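You operate a simulated robot arm through the tools that you are given. There is no shell and no other tool.

Carry out the task below with a simulated robot arm. There is one attempt and no reset: what you move stays moved.

Task
Start the shift: main switch on, test the lamps, drive key on, start, then select auto.
Fine: one press of the panel lamps button; use the panel start button.

It is judged by the outcome, as a careful person would: the job done as asked, and still so three seconds after it is handed in. It fails if anything else is knocked over, pushed out of place, dropped, spilled or broken.

Robot
A 6-joint arm with a two-finger gripper on a trunk, on a base that drives. Base frame: it is fixed to the floor where the robot stands at the start and does not move with it; the origin is under the middle of the robot, x ahead of it, y to its left, z up. Lengths are in mm, angles in rad, forces in N, time in s.
It reaches about 1298 mm from its shoulder. Its first joint turns from -2.601 to 2.601 rad. Places, roughly: air breaker rocker [1100, 0, 600]; drive key switch [900, -100, 900]; fans breaker rocker [1100, -100, 600]; gate [0, 1100, 1000]; gate key switch [1100, 200, 900]; gate latch [-600, 1200, 1300]; gate lock [500, 600, 1000]; lock bar [1000, -200, 1200]; main switch [1000, -200, 1400]; mode selector [1000, 100, 900]; panel lamps button [1100, -100, 1200]; panel reset button [1200, 200, 1200]; panel screen [1200, 100, 1500]; panel start button [1100, 100, 1200]; panel stop [800, -200, 1000]; pendant button [700, 400, 1100]. Payload 1.57 kg.
The TCP is the grasp point between the finger pads, 21 mm short of the fingertips. In the tool frame z runs along the fingers and y along their closing line. The gripper opens to 70 mm. The gripper's body begins 50 mm behind the TCP.
Orientation is that of the tool frame in the base frame, as a unit quaternion [x, y, z, w]. With the fingers straight down and closing along the base's y, the tool's x points along the base's -x, its y along +y and its z along -z.

Tools
- The arm moves only by the tool nudge_tool. Its argument "motion" is a list of rows, each a list of 3 entries, a list of its own where there are three numbers: the shift along the tool's x, y, z in mm, then the turn, a rotation vector about the tool's x, y, z in rad, then the gripper command, from -1 (fully open) to 1 (shut), values between in proportion. In form: [[[x, y, z], [rx, ry, rz], claw], ...]. A call has 1 to 20 rows; each row shifts and turns the commanded pose from where the row before left it, along the tool's axes as they then stand. Rows are played at 5 a second. More than 50 mm and 0.15 rad between two rows, or a gripper value outside its range, and nothing of the call is played. A pose out of reach is approached as far as the arm can. The call stops where the force on the tool passes 40 N (or 10 N more than at its start, if that is more) or the arm is blocked; 0.2 s more then pass. The fingers move at their own pace and stop on an object; they squeeze with about 30 N. The grip force told is the motor's: it shows also when the fingers shut on nothing. Time passes only in rows, and 0.2 s behind the last, so rows that do not move let the fingers close. It gives the time, the measured TCP pose, the force on the tool (base axes), the opening and the grip force at its end, in the units of the frame above (readings bear some noise), with the torque about the TCP (base axes, N m) and any sound that the robot's microphone picked up.
- Cameras (640 x 400 px; columns grow to the right, rows downward): "scene" is now at [43.3, 163.2, 1686.9]; the picture's right is [-0.07, -1.00, 0.00], its down [-0.52, 0.04, -0.85] and it looks along [0.85, -0.06, -0.52] (base axes); focal length 295 px, centre (320, 200). "wrist" rides on the gripper at [79, 4, -81] in the tool frame; the picture's right is [-0.05, 1.00, 0.00], its down [-0.67, -0.04, -0.74] and it looks along [-0.74, -0.04, 0.67] (tool axes); focal length 256 px, centre (320, 200). There is no depth. A picture from a camera that has moved, and an enlarged one, comes with that camera's place and axes in the base frame and with its lens.
- grab_frame(camera): a new picture of that camera. No time passes.
- raise_lower(by): slides the trunk up (or, below 0, down) by that many mm; the arm and the scene camera ride with it, the base frame stays. It gives what a move gives, with no picture.
- drive_base(legs): drives the robot by 1 to 6 legs, each [ahead, turn to the left] in mm and rad, along the robot's own axes; the way and the turn of a leg run together, so that a leg with both is an arc; at most 1500 mm and 3.142 rad a leg. The arm and the cameras ride along, it lands a little off, and it stops where it bumps. It gives what a move gives.
- pan_tilt(pan, tilt): turns the head with the scene camera to pan (to the left, within 2.705 rad either way) and tilt (down, from -0.506 to 1.204), counted from straight ahead of the robot. It gives what a move gives.
- zoom(camera, box): a new picture of the part [left, top, right, bottom] of that camera's present view, enlarged. No time passes.
- sign_off(): hands the job in; it is judged then, once.

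Nothing tells you exact positions but the pictures and the camera data. Unless the task says otherwise, let go and move clear before handing in.

The tools are called after "Emit:" as name(argument=value, ...) on one line, values as JSON. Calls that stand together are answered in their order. nudge_tool: Moves the arm, as the interface text tells. Its arguments: {"type":"object","properties":{"motion":{"type":"array","items":{"type":"array"}}},"required":["motion"]} The other tools are called the same way: raise_lower (by) slides the trunk up or down; drive_base (legs) drives the base; pan_tilt (pan, tilt) turns the head that bears the scene camera; grab_frame (camera) takes a picture; zoom (camera, box) takes an enlarged picture of a part of a camera's view; sign_off () hands the job in.

At the start:

```text
time_s: 0.0
ee_pos: [722.3, -295.1, 1000.3]
tool_rot: [0.0, 1.0, 0.0, 0.0]
contact_force: [0.5, 0.2, -0.3]
ft_torque: [0.0, -0.03, -0.01]
opening: 70.0
finger_force: 0.0
trunk travel left (down, up): [-681.0, 289.0]
robot x, y, heading: [0.8, -3.1, -0.002]
head pan, tilt: [-0.068, 0.55]
```

scene: 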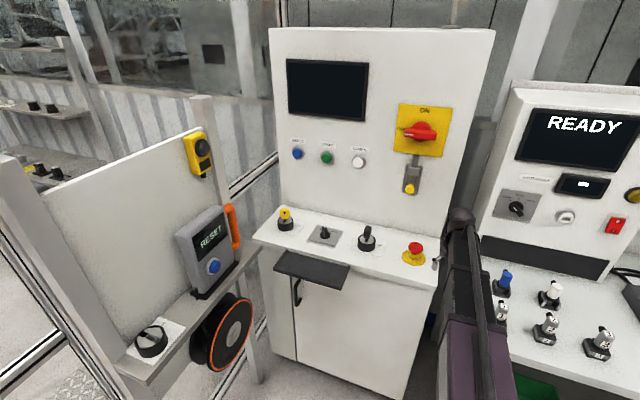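
wrist: 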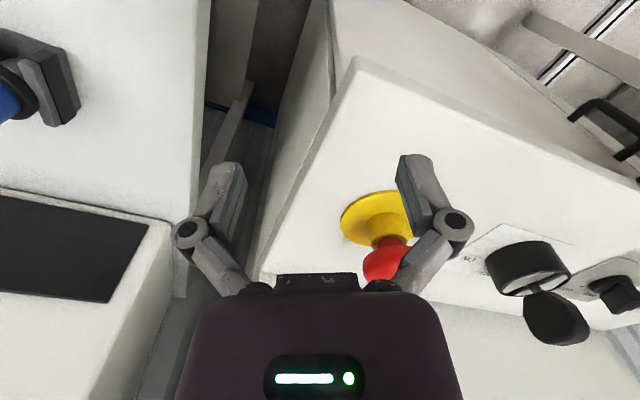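

I see the control cabinet ahead, with the red main switch on yellow, the lock bar below it, three buttons, and a desk with keys and selectors. I'll zoom in to read the details before moving.

Emit:
zoom(camera="scene", box=[370, 90, 470, 210])

Emit:
zoom(camera="scene", box=[260, 190, 450, 310])

Emit:
zoom(camera="scene", box=[270, 40, 400, 180])

Emit:
zoom(camera="scene", box=[100, 120, 280, 370])

```text
3.33 times, centred on (420, 150) of scene
camera zoom: at [43.3, 163.2, 1686.9], right [-0.07, -1.0, 0.0], down [-0.52, 0.04, -0.85], along [0.85, -0.06, -0.52], focal length 984 px, centre (-13, 367)
```

zoom: 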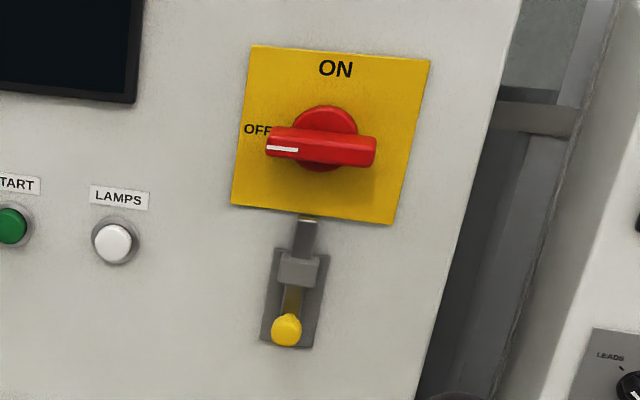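

```text
3.33 times, centred on (355, 250) of scene
camera zoom: at [43.3, 163.2, 1686.9], right [-0.07, -1.0, 0.0], down [-0.52, 0.04, -0.85], along [0.85, -0.06, -0.52], focal length 984 px, centre (203, 33)
```

zoom: 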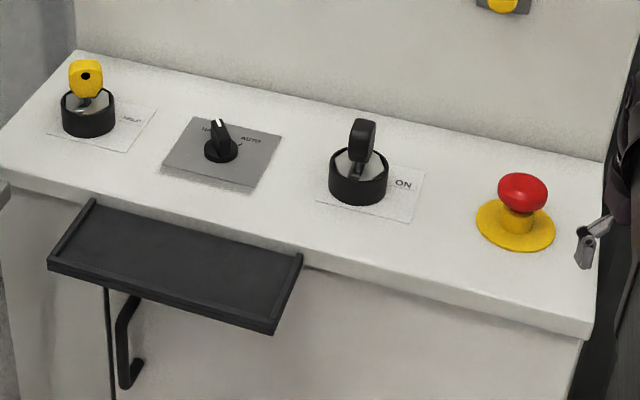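

```text
2.86 times, centred on (335, 110) of scene
camera zoom: at [43.3, 163.2, 1686.9], right [-0.07, -1.0, 0.0], down [-0.52, 0.04, -0.85], along [0.85, -0.06, -0.52], focal length 843 px, centre (277, 457)
```

zoom: 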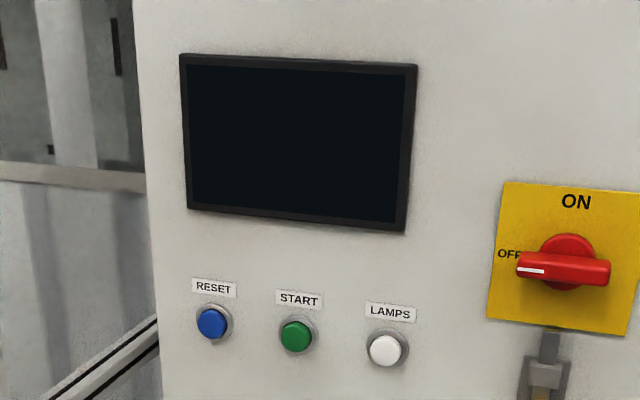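

```text
1.60 times, centred on (190, 245) of scene
camera zoom: at [43.3, 163.2, 1686.9], right [-0.07, -1.0, 0.0], down [-0.52, 0.04, -0.85], along [0.85, -0.06, -0.52], focal length 472 px, centre (528, 128)
```

zoom: 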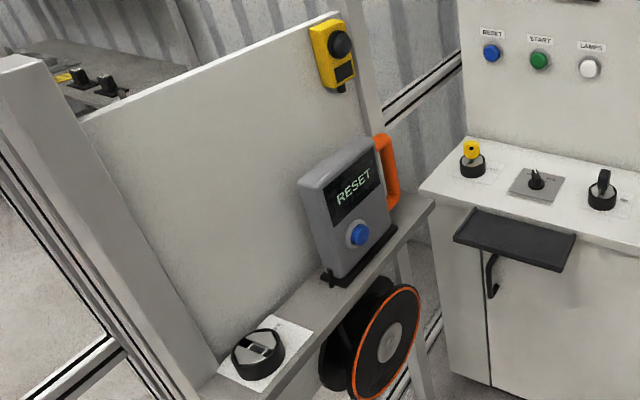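

The main switch points to OFF, with a sliding lock bar beneath it. I'll look around at the gate and neighbouring panel before touching anything.

Emit:
pan_tilt(pan=0.9, tilt=0.5)

Emit:
grab_frame(camera="scene")

Emit:
pan_tilt(pan=1.9, tilt=0.4)

Emit:
grab_frame(camera="scene")

Emit:
pan_tilt(pan=-0.7, tilt=0.5)

Emit:
grab_frame(camera="scene")

Emit:
pan_tilt(pan=0.0, tilt=0.9)

Emit:
grab_frame(camera="scene")

```text
time_s: 1.2
ee_pos: [721.0, -295.7, 1000.0]
tool_rot: [0.0, 1.0, 0.0, 0.0]
contact_force: [0.3, 0.4, -0.2]
ft_torque: [0.02, 0.02, 0.0]
opening: 70.1
finger_force: 0.0
trunk travel left (down, up): [-681.0, 289.0]
robot x, y, heading: [1.7, -0.0, -0.001]
head pan, tilt: [0.901, 0.499]
```

```text
taken
camera scene: at [10.3, 240.6, 1691.5], right [0.78, -0.62, 0.0], down [-0.3, -0.37, -0.88], along [0.55, 0.69, -0.48], focal length 295 px, centre (320, 200)
```

scene: 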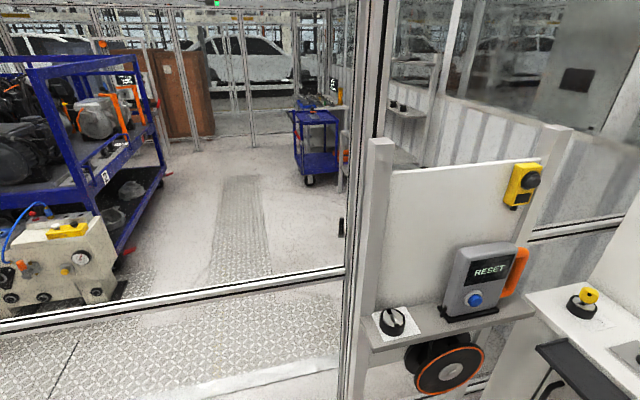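

```text
time_s: 2.5
ee_pos: [721.2, -294.8, 999.8]
tool_rot: [-0.001, 1.0, -0.001, 0.0]
contact_force: [-0.2, -0.4, 0.3]
ft_torque: [0.01, -0.05, -0.01]
opening: 69.7
finger_force: 0.2
trunk travel left (down, up): [-681.0, 289.0]
robot x, y, heading: [-3.3, -1.0, -0.001]
head pan, tilt: [1.901, 0.4]
```

```text
taken
camera scene: at [-76.2, 257.0, 1700.7], right [0.95, 0.32, 0.0], down [0.13, -0.37, -0.92], along [-0.3, 0.87, -0.39], focal length 295 px, centre (320, 200)
```

scene: 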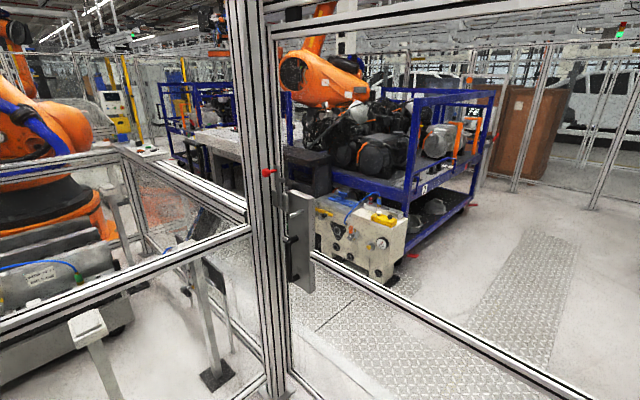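

```text
time_s: 4.8
ee_pos: [721.1, -295.1, 1000.5]
tool_rot: [0.0, 1.0, -0.001, 0.0]
contact_force: [0.8, 0.3, -0.7]
ft_torque: [-0.02, -0.01, 0.01]
opening: 70.1
finger_force: 0.2
trunk travel left (down, up): [-681.0, 289.0]
robot x, y, heading: [-4.2, 1.3, 0.001]
head pan, tilt: [-0.7, 0.499]
```

```text
taken
camera scene: at [23.3, 110.7, 1691.5], right [-0.64, -0.77, 0.0], down [-0.37, 0.31, -0.88], along [0.67, -0.57, -0.48], focal length 295 px, centre (320, 200)
```

scene: 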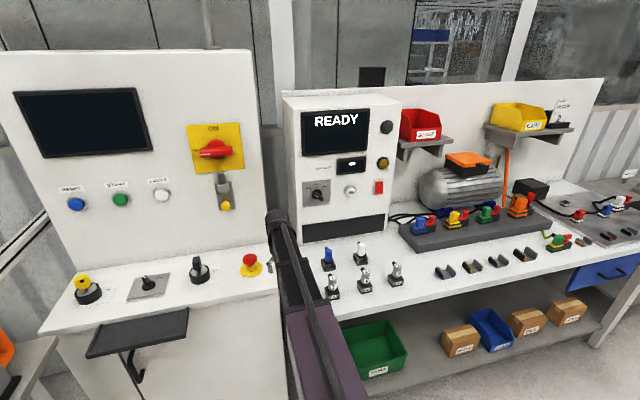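

```text
time_s: 5.9
ee_pos: [719.9, -296.3, 998.7]
tool_rot: [0.0, 1.0, 0.0, 0.0]
contact_force: [-0.1, -0.6, 0.0]
ft_torque: [-0.03, 0.02, -0.02]
opening: 70.1
finger_force: 0.0
trunk travel left (down, up): [-681.0, 289.0]
robot x, y, heading: [0.7, 2.7, 0.002]
head pan, tilt: [0.0, 0.901]
```

```text
taken
camera scene: at [29.3, 169.2, 1657.7], right [0.0, -1.0, 0.0], down [-0.78, 0.0, -0.62], along [0.62, 0.0, -0.78], focal length 295 px, centre (320, 200)
```

scene: 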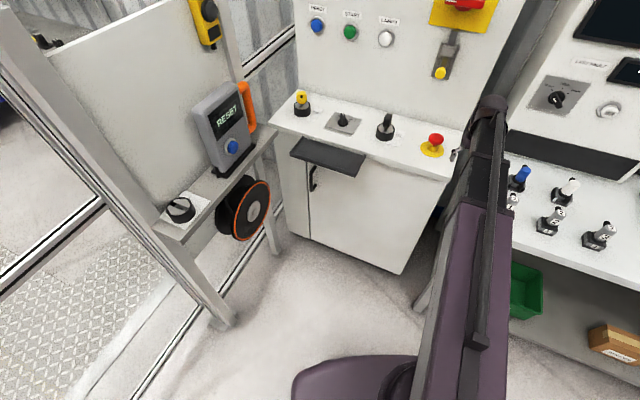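

The gate looks closed, the pendant shows RESET, and the cabinet screen is dark. I'll triangulate the controls by taking pictures at two trunk heights.

Emit:
pan_tilt(pan=-0.1, tilt=0.55)

Emit:
zoom(camera="scene", box=[260, 20, 500, 170])

Emit:
zoom(camera="scene", box=[250, 140, 490, 290])

Emit:
raise_lower(by=280)

Emit:
pan_tilt(pan=-0.1, tilt=0.7)

Emit:
grab_frame(camera="scene")

Emit:
zoom(camera="scene", box=[260, 20, 500, 170])

Emit:
zoom(camera="scene", box=[250, 140, 490, 290])

```text
time_s: 6.8
ee_pos: [721.3, -295.2, 1000.0]
tool_rot: [0.0, 1.0, 0.0, 0.0]
contact_force: [0.6, 0.1, 0.4]
ft_torque: [0.03, -0.03, -0.02]
opening: 69.9
finger_force: 0.1
trunk travel left (down, up): [-681.0, 289.0]
robot x, y, heading: [-0.8, 2.7, 0.001]
head pan, tilt: [-0.099, 0.55]
```

```text
2.67 times, centred on (380, 95) of scene
camera zoom: at [43.1, 160.4, 1686.9], right [-0.1, -1.0, 0.0], down [-0.52, 0.05, -0.85], along [0.85, -0.08, -0.52], focal length 787 px, centre (160, 480)
```

zoom: 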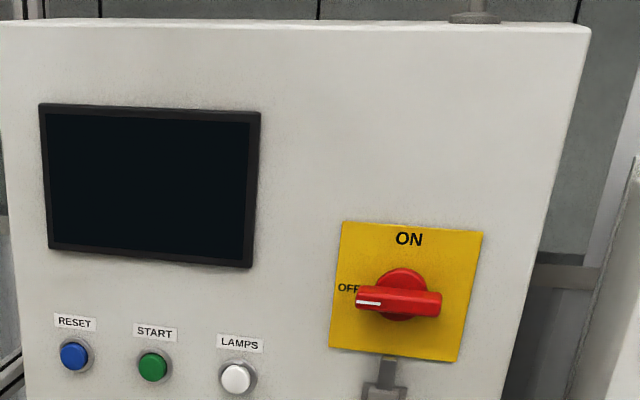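

```text
2.67 times, centred on (370, 215) of scene
camera zoom: at [43.1, 160.4, 1686.9], right [-0.1, -1.0, 0.0], down [-0.52, 0.05, -0.85], along [0.85, -0.08, -0.52], focal length 787 px, centre (187, 160)
```

zoom: 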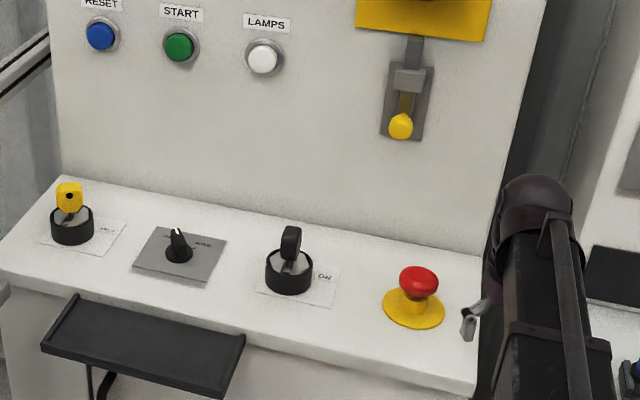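

```text
time_s: 9.6
ee_pos: [721.0, -294.4, 1279.9]
tool_rot: [0.0, 1.0, 0.0, 0.0]
contact_force: [-0.8, -0.5, 0.1]
ft_torque: [0.01, -0.03, -0.02]
opening: 69.8
finger_force: 0.1
trunk travel left (down, up): [-961.0, 9.0]
robot x, y, heading: [1.1, 0.7, -0.002]
head pan, tilt: [-0.099, 0.55]
```

```text
time_s: 10.3
ee_pos: [721.1, -294.6, 1280.2]
tool_rot: [0.0, 1.0, 0.0, 0.001]
contact_force: [-0.1, 0.2, 0.1]
ft_torque: [-0.01, -0.03, 0.05]
opening: 70.4
finger_force: 0.1
trunk travel left (down, up): [-961.0, 9.0]
robot x, y, heading: [-3.8, -1.0, 0.002]
head pan, tilt: [-0.099, 0.7]
```

```text
taken
camera scene: at [38.2, 160.9, 1953.9], right [-0.1, -1.0, 0.0], down [-0.64, 0.06, -0.77], along [0.76, -0.08, -0.64], focal length 295 px, centre (320, 200)
```

scene: 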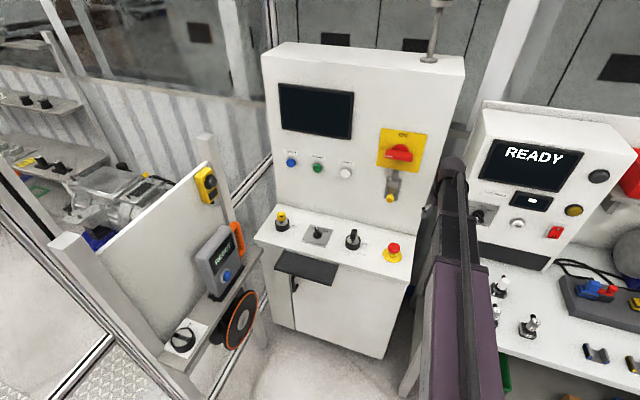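

```text
2.67 times, centred on (380, 95) of scene
camera zoom: at [38.2, 160.9, 1953.9], right [-0.1, -1.0, 0.0], down [-0.64, 0.06, -0.77], along [0.76, -0.08, -0.64], focal length 787 px, centre (160, 480)
```

zoom: 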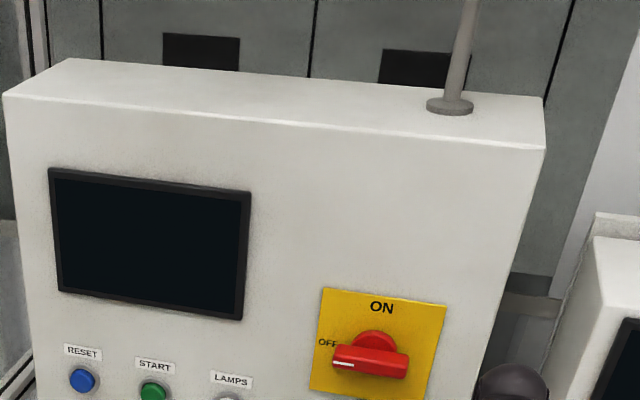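

```text
2.67 times, centred on (370, 215) of scene
camera zoom: at [38.2, 160.9, 1953.9], right [-0.1, -1.0, 0.0], down [-0.64, 0.06, -0.77], along [0.76, -0.08, -0.64], focal length 787 px, centre (187, 160)
```

zoom: 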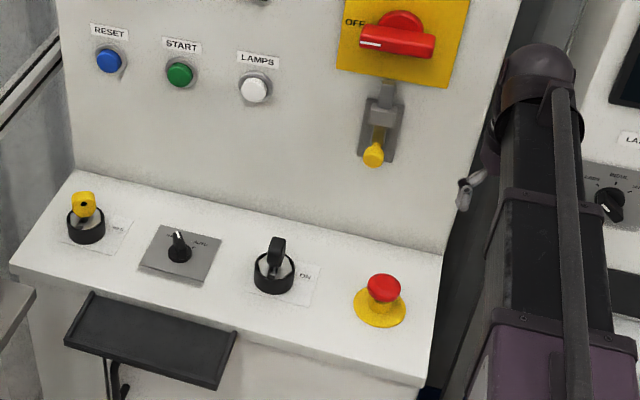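

I estimate the panel is yawed about 0.4 rad: lamps button near (1088,-57,1211), start (1140,63,1212), main switch (965,-230,1372). Next I bring the wrist camera round to face the switch and lock bar squarely.

Emit:
nudge_tool(motion=[[[-4, 42, 5], [0, 0, 0], -1], [[-4, 42, 5], [0, 0, 0], -1], [[-4, 42, 5], [0, 0, 0], -1], [[-4, 42, 5], [0, 0, 0], -1], [[0, 0, 0], [0, 0, 0.135], -1], [[0, 0, 0], [0, 0, 0.135], -1], [[0, 0, 0], [0, 0, 0.135], -1], [[0, 0, 0], [0, -0.146, 0], -1], [[0, 0, 0], [0, -0.146, 0], -1], [[0, 0, 0], [0, -0.146, 0], -1], [[0, 0, 0], [0, -0.146, 0], -1], [[0, 0, 0], [0, -0.146, 0], -1]])

Emit:
grab_frame(camera="wrist")

Emit:
grab_frame(camera="scene")

```text
time_s: 12.9
ee_pos: [736.0, -126.3, 1327.0]
tool_rot: [0.187, 0.915, -0.072, 0.351]
contact_force: [0.4, -0.3, 0.7]
ft_torque: [0.01, 0.01, -0.01]
opening: 70.1
finger_force: 0.1
out of reach, approached as far as the arm can: row 1, 2, 3, 4, 9, 10, 11, 12
trunk travel left (down, up): [-961.0, 9.0]
robot x, y, heading: [2.1, -0.6, 0.0]
head pan, tilt: [-0.099, 0.7]
```

```text
taken
camera wrist: at [635.0, -78.0, 1335.1], right [0.43, 0.9, 0.04], down [-0.02, -0.03, 1.0], along [0.9, -0.43, 0.0], focal length 256 px, centre (320, 200)
```

wrist: 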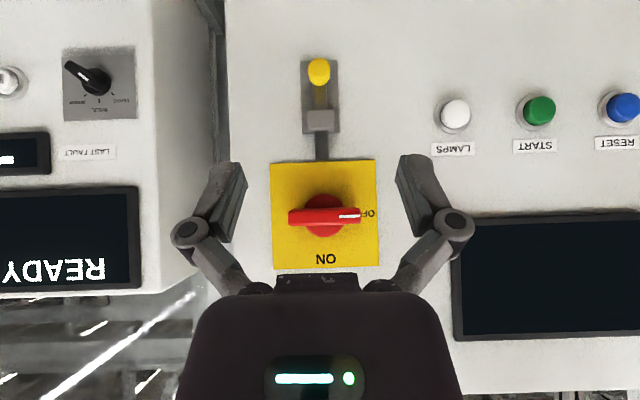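

```text
taken
camera scene: at [37.5, 161.2, 1953.8], right [-0.1, -1.0, 0.0], down [-0.64, 0.06, -0.77], along [0.76, -0.08, -0.64], focal length 295 px, centre (320, 200)
```

scene: 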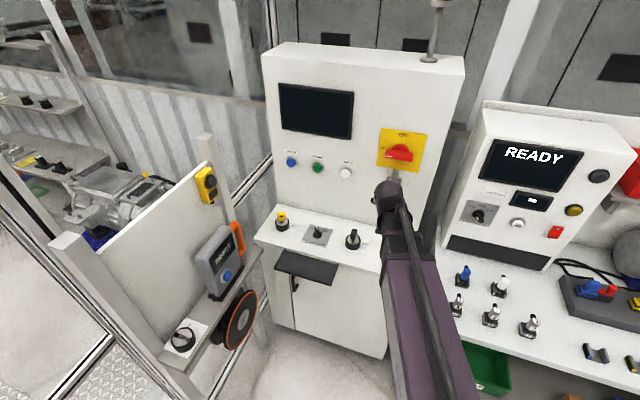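

The wrist view (upside down) shows the switch and lock bar face on. I'll zoom in on them to understand the lock.

Emit:
zoom(camera="wrist", box=[240, 40, 400, 140])

Emit:
zoom(camera="wrist", box=[240, 130, 400, 280])

Emit:
zoom(camera="wrist", box=[400, 60, 640, 210])

```text
4.00 times, centred on (320, 90) of wrist
camera zoom: at [635.0, -78.0, 1335.1], right [0.43, 0.9, 0.04], down [-0.02, -0.03, 1.0], along [0.9, -0.43, 0.0], focal length 1024 px, centre (320, 640)
```

zoom: 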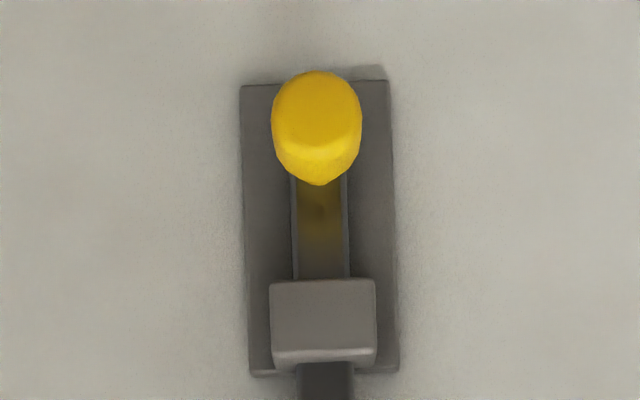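

```text
2.67 times, centred on (320, 205) of wrist
camera zoom: at [635.0, -78.0, 1335.1], right [0.43, 0.9, 0.04], down [-0.02, -0.03, 1.0], along [0.9, -0.43, 0.0], focal length 683 px, centre (320, 187)
```

zoom: 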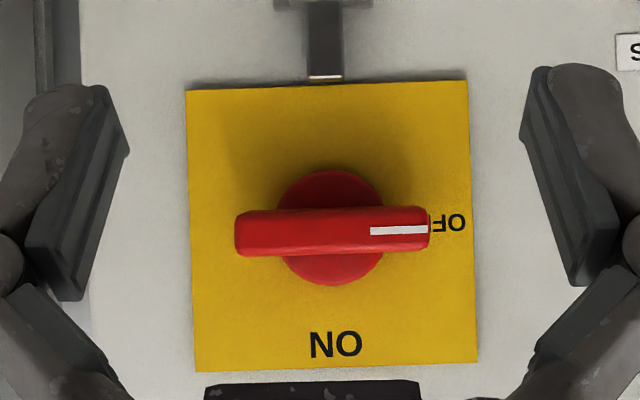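

```text
2.67 times, centred on (520, 135) of wrist
camera zoom: at [635.0, -78.0, 1335.1], right [0.43, 0.9, 0.04], down [-0.02, -0.03, 1.0], along [0.9, -0.43, 0.0], focal length 683 px, centre (-213, 373)
```

zoom: 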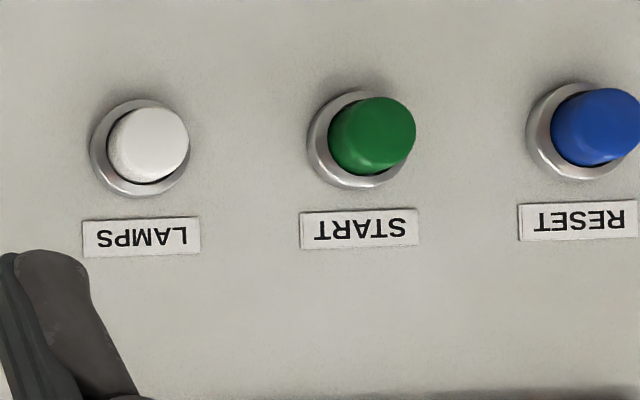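

The bolt's knob sits at the low end of its slide, with the tip clear of the handle's sweep, so the switch looks free to turn. I'll lower the trunk to get out of the folded-arm region and then point the gripper along the panel normal.

Emit:
raise_lower(by=-180)

Emit:
nudge_tool(motion=[[[0, 0, 0], [0, -0.14, 0], -1], [[0, 0, 0], [0, -0.14, 0], -1], [[0, 0, 0], [0, -0.14, 0], -1], [[0, 0, 0], [0, -0.14, 0], -1], [[0, 0, 0], [0, -0.14, 0], -1], [[0, 0, 0], [0, -0.14, 0], -1]])

```text
time_s: 14.9
ee_pos: [736.9, -126.1, 1148.0]
tool_rot: [0.187, 0.915, -0.071, 0.35]
contact_force: [-0.3, -0.1, 0.3]
ft_torque: [0.04, 0.01, -0.01]
opening: 69.8
finger_force: 0.0
trunk travel left (down, up): [-781.0, 189.0]
robot x, y, heading: [1.9, -2.1, -0.001]
head pan, tilt: [-0.099, 0.7]
```

```text
time_s: 16.3
ee_pos: [736.5, -125.9, 1285.4]
tool_rot: [0.142, 0.694, -0.141, 0.691]
contact_force: [0.7, -0.8, -0.1]
ft_torque: [0.01, 0.03, 0.02]
opening: 70.2
finger_force: 0.1
out of reach, approached as far as the arm can: row 1, 2, 3, 4, 5, 6
trunk travel left (down, up): [-781.0, 189.0]
robot x, y, heading: [-0.5, 3.7, -0.004]
head pan, tilt: [-0.099, 0.7]
```

The tool is now horizontal. I'll move to a pre-grasp point about 90 mm in front of the main switch handle and check the alignment with the wrist camera.

Emit:
nudge_tool(motion=[[[-15, -0.6, 37], [0.027, 0, 0], -1], [[-15, -0.6, 37], [0, 0, 0], -1], [[-15, -0.6, 37], [0, 0, 0], -1], [[-15, -0.6, 37], [0, 0, 0], -1], [[-14, -0.6, 37], [0, 0, 0], -1], [[0, 0, 0], [0, 0, 0], -1]])

Emit:
grab_frame(camera="wrist")

Emit:
grab_frame(camera="scene")

```text
time_s: 17.7
ee_pos: [903.4, -208.0, 1286.4]
tool_rot: [0.151, 0.69, -0.152, 0.692]
contact_force: [0.2, 0.0, -0.1]
ft_torque: [-0.02, -0.01, 0.0]
opening: 70.1
finger_force: 0.1
out of reach, approached as far as the arm can: row 1, 2, 3, 4, 5
trunk travel left (down, up): [-781.0, 189.0]
robot x, y, heading: [0.0, -0.4, 0.002]
head pan, tilt: [-0.099, 0.7]
```

```text
taken
camera wrist: at [833.4, -169.5, 1206.9], right [0.42, 0.91, 0.05], down [-0.69, 0.28, 0.67], along [0.59, -0.31, 0.74], focal length 256 px, centre (320, 200)
```

wrist: 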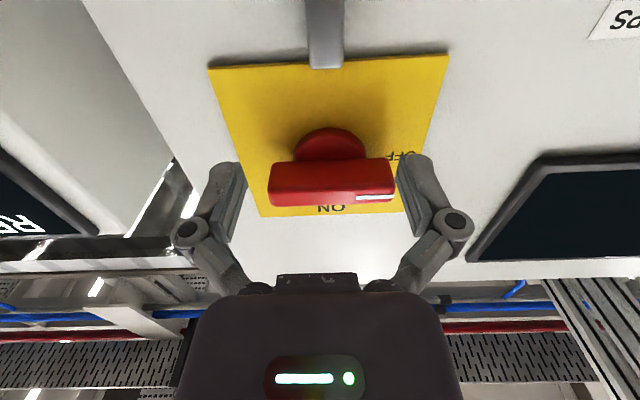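

```text
taken
camera scene: at [37.6, 161.1, 1773.8], right [-0.1, -1.0, 0.0], down [-0.64, 0.06, -0.77], along [0.76, -0.08, -0.64], focal length 295 px, centre (320, 200)
```

scene: 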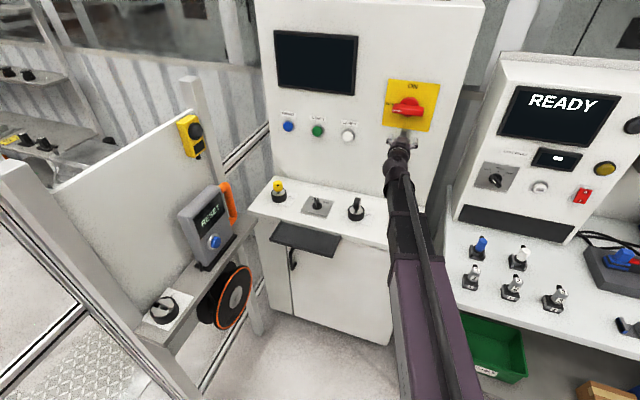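

The arm can't get low with a level tool at this trunk height, so I back off a little and lower the trunk more. That gives freedom for both the switch and the buttons.

Emit:
nudge_tool(motion=[[[0, 0, -30], [0, 0, 0], -1], [[0, 0, -30], [0, 0, 0], -1], [[0, 0, 0], [0, 0, 0], -1]])

Emit:
raise_lower(by=-130)

Emit:
nudge_tool(motion=[[[-20, 0, 0], [0, 0, 0], -1], [[0, 0, 0], [0, 0, 0], -1]])

```text
time_s: 18.5
ee_pos: [848.0, -180.4, 1286.9]
tool_rot: [0.151, 0.69, -0.152, 0.692]
contact_force: [0.2, 0.4, -0.6]
ft_torque: [0.01, -0.01, 0.01]
opening: 69.9
finger_force: 0.1
trunk travel left (down, up): [-781.0, 189.0]
robot x, y, heading: [-1.0, 0.6, -0.002]
head pan, tilt: [-0.099, 0.7]
```

```text
time_s: 20.1
ee_pos: [849.7, -180.5, 1155.6]
tool_rot: [0.151, 0.69, -0.151, 0.691]
contact_force: [-0.4, -0.6, 1.0]
ft_torque: [-0.02, 0.0, 0.01]
opening: 70.2
finger_force: 0.0
trunk travel left (down, up): [-651.0, 319.0]
robot x, y, heading: [-2.0, 1.0, 0.002]
head pan, tilt: [-0.099, 0.7]
```

```text
time_s: 20.7
ee_pos: [848.7, -179.6, 1156.8]
tool_rot: [0.152, 0.69, -0.152, 0.691]
contact_force: [0.1, 1.0, 0.3]
ft_torque: [-0.04, 0.02, -0.03]
opening: 70.2
finger_force: 0.1
out of reach, approached as far as the arm can: row 1
trunk travel left (down, up): [-651.0, 319.0]
robot x, y, heading: [-0.9, -2.2, 0.002]
head pan, tilt: [-0.099, 0.7]
```

The commanded pose seems to have been below reach; I'll command upward and watch where it responds.

Emit:
nudge_tool(motion=[[[-40, 0, 0], [0, 0, 0], -1], [[-40, 0, 0], [0, 0, 0], -1], [[0, 0, 0], [0, 0, 0], -1]])

```text
time_s: 21.5
ee_pos: [849.2, -180.3, 1155.8]
tool_rot: [0.152, 0.69, -0.152, 0.691]
contact_force: [-0.9, 0.4, 0.5]
ft_torque: [0.01, 0.03, -0.01]
opening: 70.1
finger_force: 0.1
out of reach, approached as far as the arm can: row 1, 2
trunk travel left (down, up): [-651.0, 319.0]
robot x, y, heading: [1.7, -1.2, 0.0]
head pan, tilt: [-0.099, 0.7]
```

I now understand the arm: its wrist height only changes with the trunk, so vertical moves go through raise_lower. The handle's front centre triangulates to (959,-226,1357) with panel yaw -0.43; I raise to that height and roll the gripper so it can straddle the horizontal handle.

Emit:
raise_lower(by=201)

Emit:
nudge_tool(motion=[[[0, 4, 0], [0, 0, 0], -1], [[0, 0, 0], [0, 0, -0.1428], -1], [[0, 0, 0], [0, 0, -0.1428], -1], [[0, 0, 0], [0, 0, -0.1428], -1], [[0, 0, 0], [0, 0, -0.1428], -1], [[0, 0, 0], [0, 0, -0.1428], -1], [[0, 0, 0], [0, 0, -0.1428], -1], [[0, 0, 0], [0, 0, -0.1428], -1], [[0, 0, 0], [0, 0, -0.1428], -1], [[0, 0, 0], [0, 0, -0.1428], -1], [[0, 0, 0], [0, 0, -0.1428], -1], [[0, 0, 0], [0, 0, -0.1428], -1], [[0, 0, 0], [0, 0, 0], -1]])

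Emit:
grab_frame(camera="wrist")

Emit:
grab_frame(camera="scene")

```text
time_s: 23.6
ee_pos: [848.2, -179.8, 1357.7]
tool_rot: [0.151, 0.69, -0.151, 0.691]
contact_force: [0.5, -0.5, 0.1]
ft_torque: [0.01, 0.0, 0.01]
opening: 70.1
finger_force: 0.1
trunk travel left (down, up): [-852.0, 118.0]
robot x, y, heading: [-0.9, 1.0, -0.004]
head pan, tilt: [-0.099, 0.7]
```

```text
time_s: 26.4
ee_pos: [851.9, -176.6, 1357.3]
tool_rot: [0.382, -0.594, 0.596, -0.381]
contact_force: [0.0, -0.7, -0.1]
ft_torque: [0.02, 0.04, 0.02]
opening: 69.9
finger_force: 0.2
trunk travel left (down, up): [-852.0, 118.0]
robot x, y, heading: [1.8, 0.7, -0.0]
head pan, tilt: [-0.099, 0.7]
```

```text
taken
camera wrist: at [745.1, -215.1, 1352.9], right [0.02, 0.05, -1.0], down [-0.4, 0.92, 0.03], along [0.92, 0.4, 0.04], focal length 256 px, centre (320, 200)
```

wrist: 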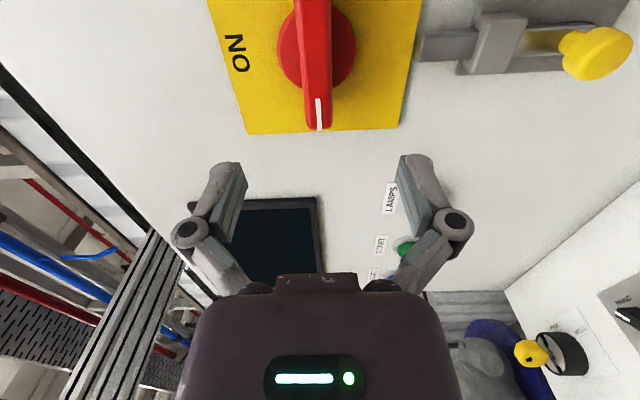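

```text
taken
camera scene: at [38.3, 160.9, 1844.8], right [-0.1, -1.0, 0.0], down [-0.64, 0.06, -0.76], along [0.76, -0.08, -0.64], focal length 295 px, centre (320, 200)
```

scene: 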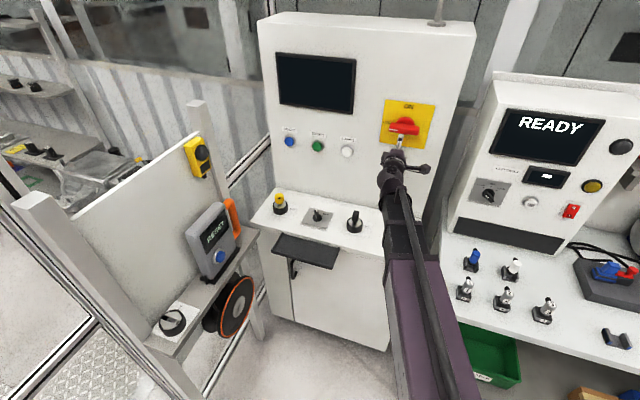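

The handle lies between the open fingers, with the arm square to the panel. I raise 2 mm and advance 116 mm to straddle the handle without closing yet.

Emit:
raise_lower(by=2)

Emit:
nudge_tool(motion=[[[0, 0, 30], [0, 0, 0], -1], [[0, 0, 30], [0, 0, 0], -1], [[0, 0, 30], [0, 0, 0], -1], [[0, 0, 16], [0, 0, 0], -1], [[0, 0, 10], [0, 0, 0], -1], [[0, 0, 0], [0, 0, 0], -1]])

Emit:
grab_frame(camera="wrist")

Emit:
zoom(camera="scene", box=[340, 70, 460, 190])

```text
time_s: 26.9
ee_pos: [850.9, -176.1, 1358.5]
tool_rot: [0.382, -0.595, 0.595, -0.381]
contact_force: [-0.1, 1.3, 0.2]
ft_torque: [-0.01, 0.04, -0.01]
opening: 69.9
finger_force: 0.1
trunk travel left (down, up): [-854.0, 116.0]
robot x, y, heading: [-3.6, 1.9, -0.0]
head pan, tilt: [-0.099, 0.7]
```

```text
time_s: 28.4
ee_pos: [956.4, -224.6, 1359.0]
tool_rot: [-0.382, 0.595, -0.595, 0.382]
contact_force: [0.0, -1.0, -0.1]
ft_torque: [-0.01, 0.02, 0.01]
opening: 69.8
finger_force: 0.1
trunk travel left (down, up): [-854.0, 116.0]
robot x, y, heading: [0.3, 3.5, -0.002]
head pan, tilt: [-0.099, 0.7]
```

```text
taken
camera wrist: at [850.9, -262.1, 1354.8], right [0.02, 0.05, -1.0], down [-0.4, 0.92, 0.04], along [0.92, 0.4, 0.04], focal length 256 px, centre (320, 200)
```

wrist: 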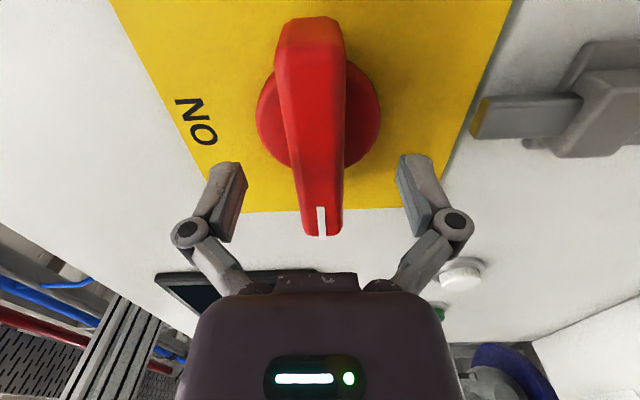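

```text
3.33 times, centred on (400, 130) of scene
camera zoom: at [37.9, 161.0, 1846.8], right [-0.1, -1.0, 0.0], down [-0.64, 0.06, -0.77], along [0.76, -0.08, -0.64], focal length 984 px, centre (53, 433)
```

zoom: 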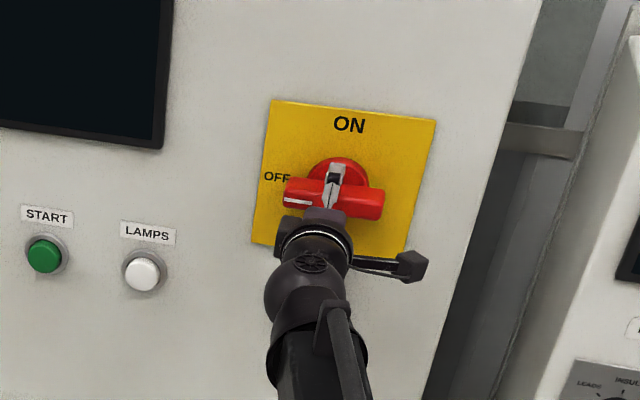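

The handle's front is about 10 mm beyond the grasp point and 2 mm high. I raise 2 mm, advance 7 mm and close on the handle.

Emit:
raise_lower(by=2)

Emit:
nudge_tool(motion=[[[0, 0, 7], [0, 0, 0], -1], [[0, 0, 0], [0, 0, 0], 0], [[0, 0, 0], [0, 0, 0], 0.4], [[0, 0, 0], [0, 0, 0], 1], [[0, 0, 0], [0, 0, 0], 1]])

Emit:
grab_frame(camera="wrist")

```text
time_s: 28.9
ee_pos: [956.3, -224.1, 1361.4]
tool_rot: [-0.381, 0.595, -0.595, 0.382]
contact_force: [0.3, -0.7, 0.5]
ft_torque: [0.01, -0.03, 0.01]
opening: 70.2
finger_force: 0.0
trunk travel left (down, up): [-856.0, 114.0]
robot x, y, heading: [0.1, -2.6, -0.003]
head pan, tilt: [-0.099, 0.7]
```

```text
time_s: 30.1
ee_pos: [962.6, -225.5, 1360.5]
tool_rot: [-0.381, 0.597, -0.594, 0.382]
contact_force: [-13.2, 4.8, -23.5]
ft_torque: [0.21, 0.34, 0.25]
opening: 24.1
finger_force: 31.7
trunk travel left (down, up): [-856.0, 114.0]
robot x, y, heading: [1.0, -0.4, 0.003]
head pan, tilt: [-0.099, 0.7]
```

```text
taken
camera wrist: at [858.0, -264.8, 1355.7], right [0.02, 0.05, -1.0], down [-0.4, 0.92, 0.04], along [0.92, 0.4, 0.04], focal length 256 px, centre (320, 200)
```

wrist: 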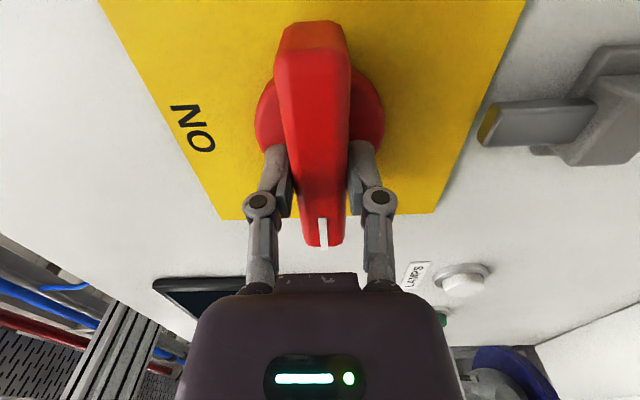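

The fingers hold the handle at 24 mm, with some side load pushing the tool down. I'll ease the trunk down slightly to relieve it before turning.

Emit:
raise_lower(by=-2)

Emit:
nudge_tool(motion=[[[0, 0, -1], [0, 0, 0], 1]])

```text
time_s: 30.6
ee_pos: [963.2, -226.4, 1359.4]
tool_rot: [-0.381, 0.596, -0.595, 0.382]
contact_force: [0.3, 1.3, 6.9]
ft_torque: [-0.02, -0.11, -0.31]
opening: 23.9
finger_force: 31.6
trunk travel left (down, up): [-854.0, 116.0]
robot x, y, heading: [-1.7, 0.0, -0.003]
head pan, tilt: [-0.099, 0.7]
```

```text
time_s: 31.0
ee_pos: [964.6, -227.2, 1360.0]
tool_rot: [-0.382, 0.596, -0.595, 0.381]
contact_force: [14.8, -5.6, 24.7]
ft_torque: [-0.19, -0.45, -0.13]
opening: 24.2
finger_force: 32.2
trunk travel left (down, up): [-854.0, 116.0]
robot x, y, heading: [-0.3, 1.6, 0.006]
head pan, tilt: [-0.099, 0.7]
```

Small offsets give large forces here, so I centre between the two readings.

Emit:
raise_lower(by=1)

Emit:
nudge_tool(motion=[[[0, 0, 0.6], [0, 0, 0], 1]])

```text
time_s: 31.5
ee_pos: [963.8, -227.6, 1360.7]
tool_rot: [0.382, -0.595, 0.596, -0.381]
contact_force: [18.5, -7.2, 23.4]
ft_torque: [-0.21, -0.33, -0.02]
opening: 23.7
finger_force: 31.6
trunk travel left (down, up): [-855.0, 115.0]
robot x, y, heading: [-1.7, -1.5, 0.003]
head pan, tilt: [-0.099, 0.7]
```

```text
time_s: 31.9
ee_pos: [964.8, -225.9, 1359.3]
tool_rot: [0.381, -0.595, 0.596, -0.381]
contact_force: [16.3, -6.4, 23.4]
ft_torque: [-0.22, -0.39, -0.09]
opening: 23.7
finger_force: 32.3
trunk travel left (down, up): [-855.0, 115.0]
robot x, y, heading: [-2.0, 1.3, -0.0]
head pan, tilt: [-0.099, 0.7]
```

I'll release and regrip to shed the locked-in friction.

Emit:
nudge_tool(motion=[[[0, 0, 0], [0, 0, 0], 0], [[0, 0, 0], [0, 0, 0], 0], [[0, 0, 0], [0, 0, 0], 0]])

Emit:
nudge_tool(motion=[[[0, 0, 0], [0, 0, 0], 0.4], [[0, 0, 0], [0, 0, 0], 1], [[0, 0, 0], [0, 0, 0], 1]])

```text
time_s: 32.7
ee_pos: [964.6, -226.9, 1360.3]
tool_rot: [-0.382, 0.595, -0.595, 0.382]
contact_force: [-0.2, 0.9, -0.1]
ft_torque: [0.0, -0.01, -0.05]
opening: 35.0
finger_force: 0.1
trunk travel left (down, up): [-855.0, 115.0]
robot x, y, heading: [0.3, -3.1, -0.001]
head pan, tilt: [-0.099, 0.7]
```

```text
time_s: 33.5
ee_pos: [963.0, -226.2, 1359.7]
tool_rot: [0.382, -0.595, 0.596, -0.382]
contact_force: [1.1, -0.1, 2.4]
ft_torque: [-0.07, -0.04, 0.03]
opening: 23.8
finger_force: 32.0
trunk travel left (down, up): [-855.0, 115.0]
robot x, y, heading: [2.8, -3.0, 0.004]
head pan, tilt: [-0.099, 0.7]
```

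The regrip is clean with almost no load. Now I turn the handle clockwise a little to feel the resistance.

Emit:
nudge_tool(motion=[[[0, 0, 0], [0, 0, 0.1], 1], [[0, 0, 0], [0, 0, 0.1], 1], [[0, 0, 0], [0, 0, 0.1], 1]])

Emit:
grab_frame(camera="wrist")

```text
time_s: 34.3
ee_pos: [962.9, -225.3, 1360.6]
tool_rot: [-0.288, 0.646, -0.531, 0.467]
contact_force: [12.7, -3.9, 22.1]
ft_torque: [-0.28, -0.35, -0.03]
opening: 23.9
finger_force: 31.8
trunk travel left (down, up): [-855.0, 115.0]
robot x, y, heading: [-0.6, -2.8, 0.001]
head pan, tilt: [-0.099, 0.7]
```

```text
taken
camera wrist: at [859.7, -260.2, 1333.0], right [0.15, 0.32, -0.94], down [-0.41, 0.88, 0.23], along [0.9, 0.36, 0.26], focal length 256 px, centre (320, 200)
```

wrist: 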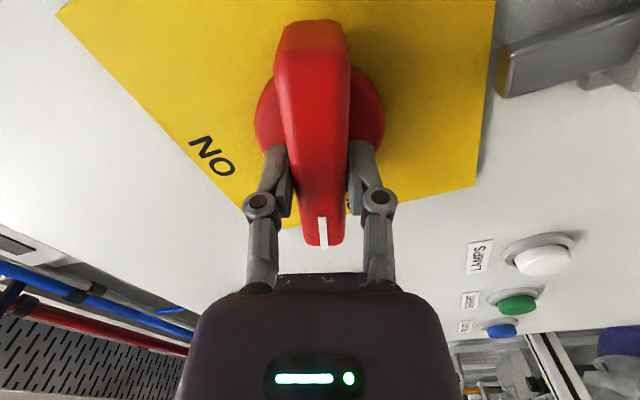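

The handle turns with my grip. I continue to the full quarter turn.

Emit:
nudge_tool(motion=[[[0, 0, 0], [0, 0, 0.1], 1], [[0, 0, 0], [0, 0, 0.1], 1], [[0, 0, 0], [0, 0, 0.1], 1], [[0, 0, 0], [0, 0, 0.1], 1]])

```text
time_s: 35.0
ee_pos: [963.8, -226.5, 1360.7]
tool_rot: [-0.222, 0.671, -0.484, 0.516]
contact_force: [4.7, -1.8, 19.4]
ft_torque: [-0.21, -0.29, -0.21]
opening: 24.0
finger_force: 31.7
trunk travel left (down, up): [-855.0, 115.0]
robot x, y, heading: [-2.7, -0.7, 0.002]
head pan, tilt: [-0.099, 0.7]
stopped in row 3: the force on the tool passed its limit at 41 N (the readings are from after the stop); the commanded pose is now the measured one
```

A force limit stopped it partway, from sideways load rather than torque. I'll regrip to re-centre and continue in stages.

Emit:
nudge_tool(motion=[[[0, 0, 0], [0, 0, 0], 0.1], [[0, 0, 0], [0, 0, 0], 0.1], [[0, 0, 0], [0, 0, 0], 1], [[0, 0, 0], [0, 0, 0], 1], [[0, 0, 0], [0, 0, 0], 1]])

Emit:
grab_frame(camera="wrist")

```text
time_s: 36.1
ee_pos: [962.6, -226.9, 1361.1]
tool_rot: [-0.221, 0.671, -0.484, 0.516]
contact_force: [4.3, -3.7, 16.1]
ft_torque: [-0.02, -0.05, -0.52]
opening: 23.6
finger_force: 32.4
trunk travel left (down, up): [-855.0, 115.0]
robot x, y, heading: [-1.3, -0.3, -0.003]
head pan, tilt: [-0.099, 0.7]
```

```text
taken
camera wrist: at [862.6, -254.3, 1319.1], right [0.22, 0.48, -0.85], down [-0.44, 0.83, 0.35], along [0.87, 0.3, 0.39], focal length 256 px, centre (320, 200)
```

wrist: 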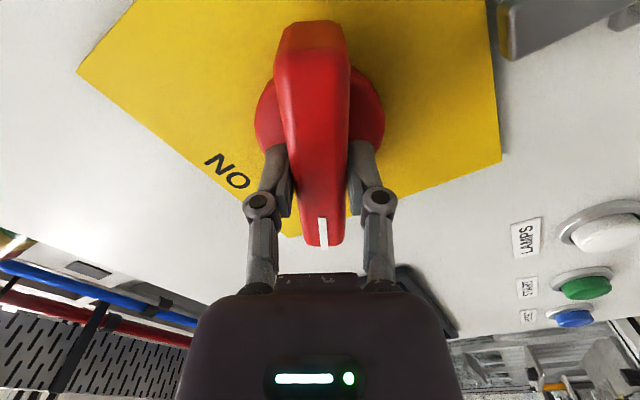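

The handle is following. The residual load says the handle axis is slightly above, so I raise 1 mm and continue turning.

Emit:
raise_lower(by=1)

Emit:
nudge_tool(motion=[[[0, 0, 0], [0, 0, 0.08], 1], [[0, 0, 0], [0, 0, 0.08], 1], [[0, 0, 0], [0, 0, 0.08], 1]])

```text
time_s: 36.7
ee_pos: [962.1, -226.9, 1361.1]
tool_rot: [-0.221, 0.672, -0.483, 0.517]
contact_force: [-3.7, -2.9, -0.4]
ft_torque: [-0.01, -0.03, 0.02]
opening: 23.7
finger_force: 31.7
trunk travel left (down, up): [-856.0, 114.0]
robot x, y, heading: [0.7, -1.5, -0.002]
head pan, tilt: [-0.099, 0.7]
```

```text
time_s: 37.5
ee_pos: [963.6, -226.9, 1360.8]
tool_rot: [-0.14, 0.693, -0.417, 0.571]
contact_force: [-11.7, -1.7, -6.3]
ft_torque: [-0.17, -0.34, 0.45]
opening: 23.8
finger_force: 32.8
trunk travel left (down, up): [-856.0, 114.0]
robot x, y, heading: [-1.6, -2.2, 0.001]
head pan, tilt: [-0.099, 0.7]
```

Emit:
nudge_tool(motion=[[[0, 0, 0], [0, 0, 0.08], 1], [[0, 0, 0], [0, 0, 0.08], 1], [[0, 0, 0], [0, 0, 0.08], 1]])

```text
time_s: 38.3
ee_pos: [963.4, -226.5, 1361.3]
tool_rot: [-0.055, 0.705, -0.345, 0.617]
contact_force: [-5.5, -5.4, 2.8]
ft_torque: [-0.23, -0.47, 0.13]
opening: 23.7
finger_force: 32.4
trunk travel left (down, up): [-856.0, 114.0]
robot x, y, heading: [-2.5, 1.5, -0.003]
head pan, tilt: [-0.099, 0.7]
```

About 0.98 rad turned, with low loads. I continue with the remaining 0.59 rad.

Emit:
nudge_tool(motion=[[[0, 0, 0], [0, 0, 0.08], 1], [[0, 0, 0], [0, 0, 0.08], 1], [[0, 0, 0], [0, 0, 0.08], 1], [[0, 0, 0], [0, 0, 0.08], 1]])

Emit:
nudge_tool(motion=[[[0, 0, 0], [0, 0, 0.08], 1], [[0, 0, 0], [0, 0, 0.08], 1], [[0, 0, 0], [0, 0, 0.08], 1], [[0, 0, 0], [0, 0, 0.03], 1]])

Emit:
grab_frame(camera="wrist")

Emit:
grab_frame(camera="scene")

```text
time_s: 39.3
ee_pos: [962.8, -227.7, 1361.6]
tool_rot: [0.058, 0.704, -0.243, 0.664]
contact_force: [-2.5, -7.5, 10.7]
ft_torque: [-0.22, -0.57, -0.08]
opening: 23.9
finger_force: 31.9
trunk travel left (down, up): [-856.0, 114.0]
robot x, y, heading: [2.1, -1.8, -0.001]
head pan, tilt: [-0.099, 0.7]
```

```text
time_s: 40.3
ee_pos: [963.5, -227.2, 1362.9]
tool_rot: [0.153, 0.69, -0.152, 0.691]
contact_force: [-1.8, -13.5, 13.2]
ft_torque: [-0.44, -0.87, -0.23]
opening: 23.8
finger_force: 32.4
trunk travel left (down, up): [-856.0, 114.0]
robot x, y, heading: [2.0, 0.0, -0.004]
head pan, tilt: [-0.099, 0.7]
```

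```text
taken
camera wrist: at [892.0, -190.7, 1282.7], right [0.42, 0.91, 0.05], down [-0.69, 0.28, 0.67], along [0.59, -0.32, 0.74], focal length 256 px, centre (320, 200)
```

wrist: 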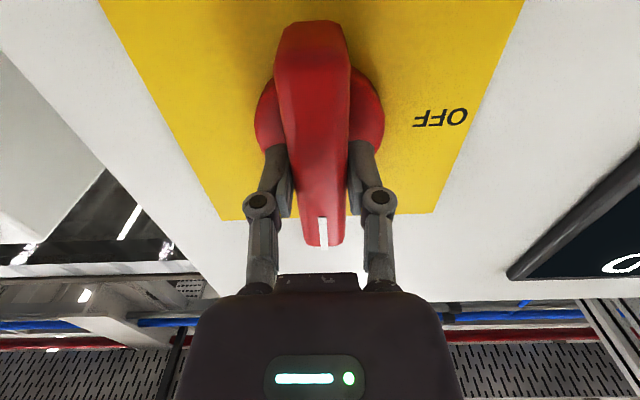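

```text
taken
camera scene: at [35.6, 158.6, 1849.1], right [-0.1, -0.99, 0.0], down [-0.64, 0.07, -0.77], along [0.76, -0.08, -0.64], focal length 295 px, centre (320, 200)
```

scene: 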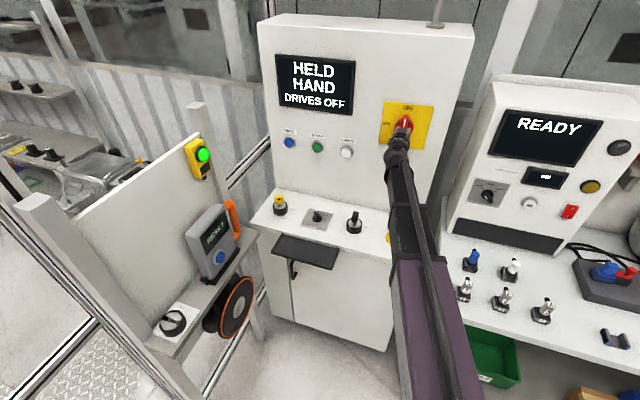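

The screen has lit up: "HELD / HAND / DRIVES OFF", so the main switch is on. I release, back off, and move across in front of the lamps button with the fingers shut.

Emit:
nudge_tool(motion=[[[0, 0, 0], [0, 0, 0], 0], [[0, 0, 0], [0, 0, 0], -0.2], [[0, 0, -20], [0, 0, 0], -0.2], [[0, 0, -35], [0, 0, 0], -0.2], [[0, 0, -35], [0, 0, 0], -0.2], [[0, 0, 0], [0, 0, 0], -0.2]])

Emit:
zoom(camera="scene", box=[260, 40, 460, 170])

Emit:
zoom(camera="scene", box=[140, 120, 270, 350])

```text
time_s: 41.7
ee_pos: [884.0, -186.8, 1361.1]
tool_rot: [0.151, 0.69, -0.153, 0.691]
contact_force: [0.1, 0.7, 0.5]
ft_torque: [-0.03, 0.02, 0.01]
opening: 42.2
finger_force: 0.1
trunk travel left (down, up): [-856.0, 114.0]
robot x, y, heading: [-3.6, 0.2, 0.002]
head pan, tilt: [-0.099, 0.7]
```

```text
3.08 times, centred on (360, 105) of scene
camera zoom: at [39.1, 160.7, 1848.8], right [-0.1, -1.0, 0.0], down [-0.64, 0.06, -0.76], along [0.76, -0.08, -0.64], focal length 908 px, centre (197, 492)
```

zoom: 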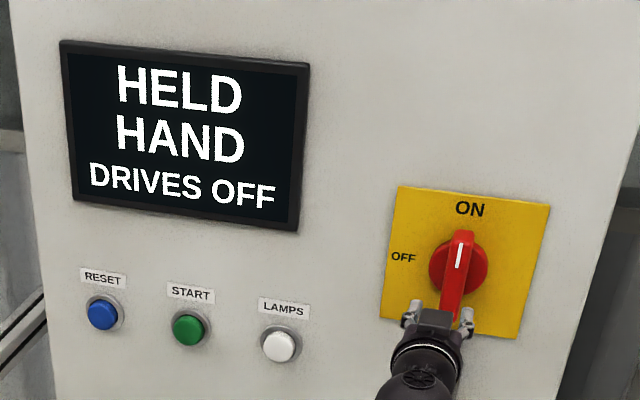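

```text
1.74 times, centred on (205, 235) of scene
camera zoom: at [39.1, 160.7, 1848.8], right [-0.1, -1.0, 0.0], down [-0.64, 0.06, -0.76], along [0.76, -0.08, -0.64], focal length 513 px, centre (520, 139)
```

zoom: 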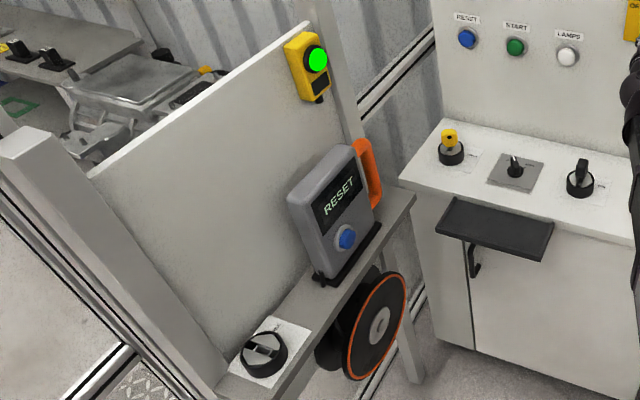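

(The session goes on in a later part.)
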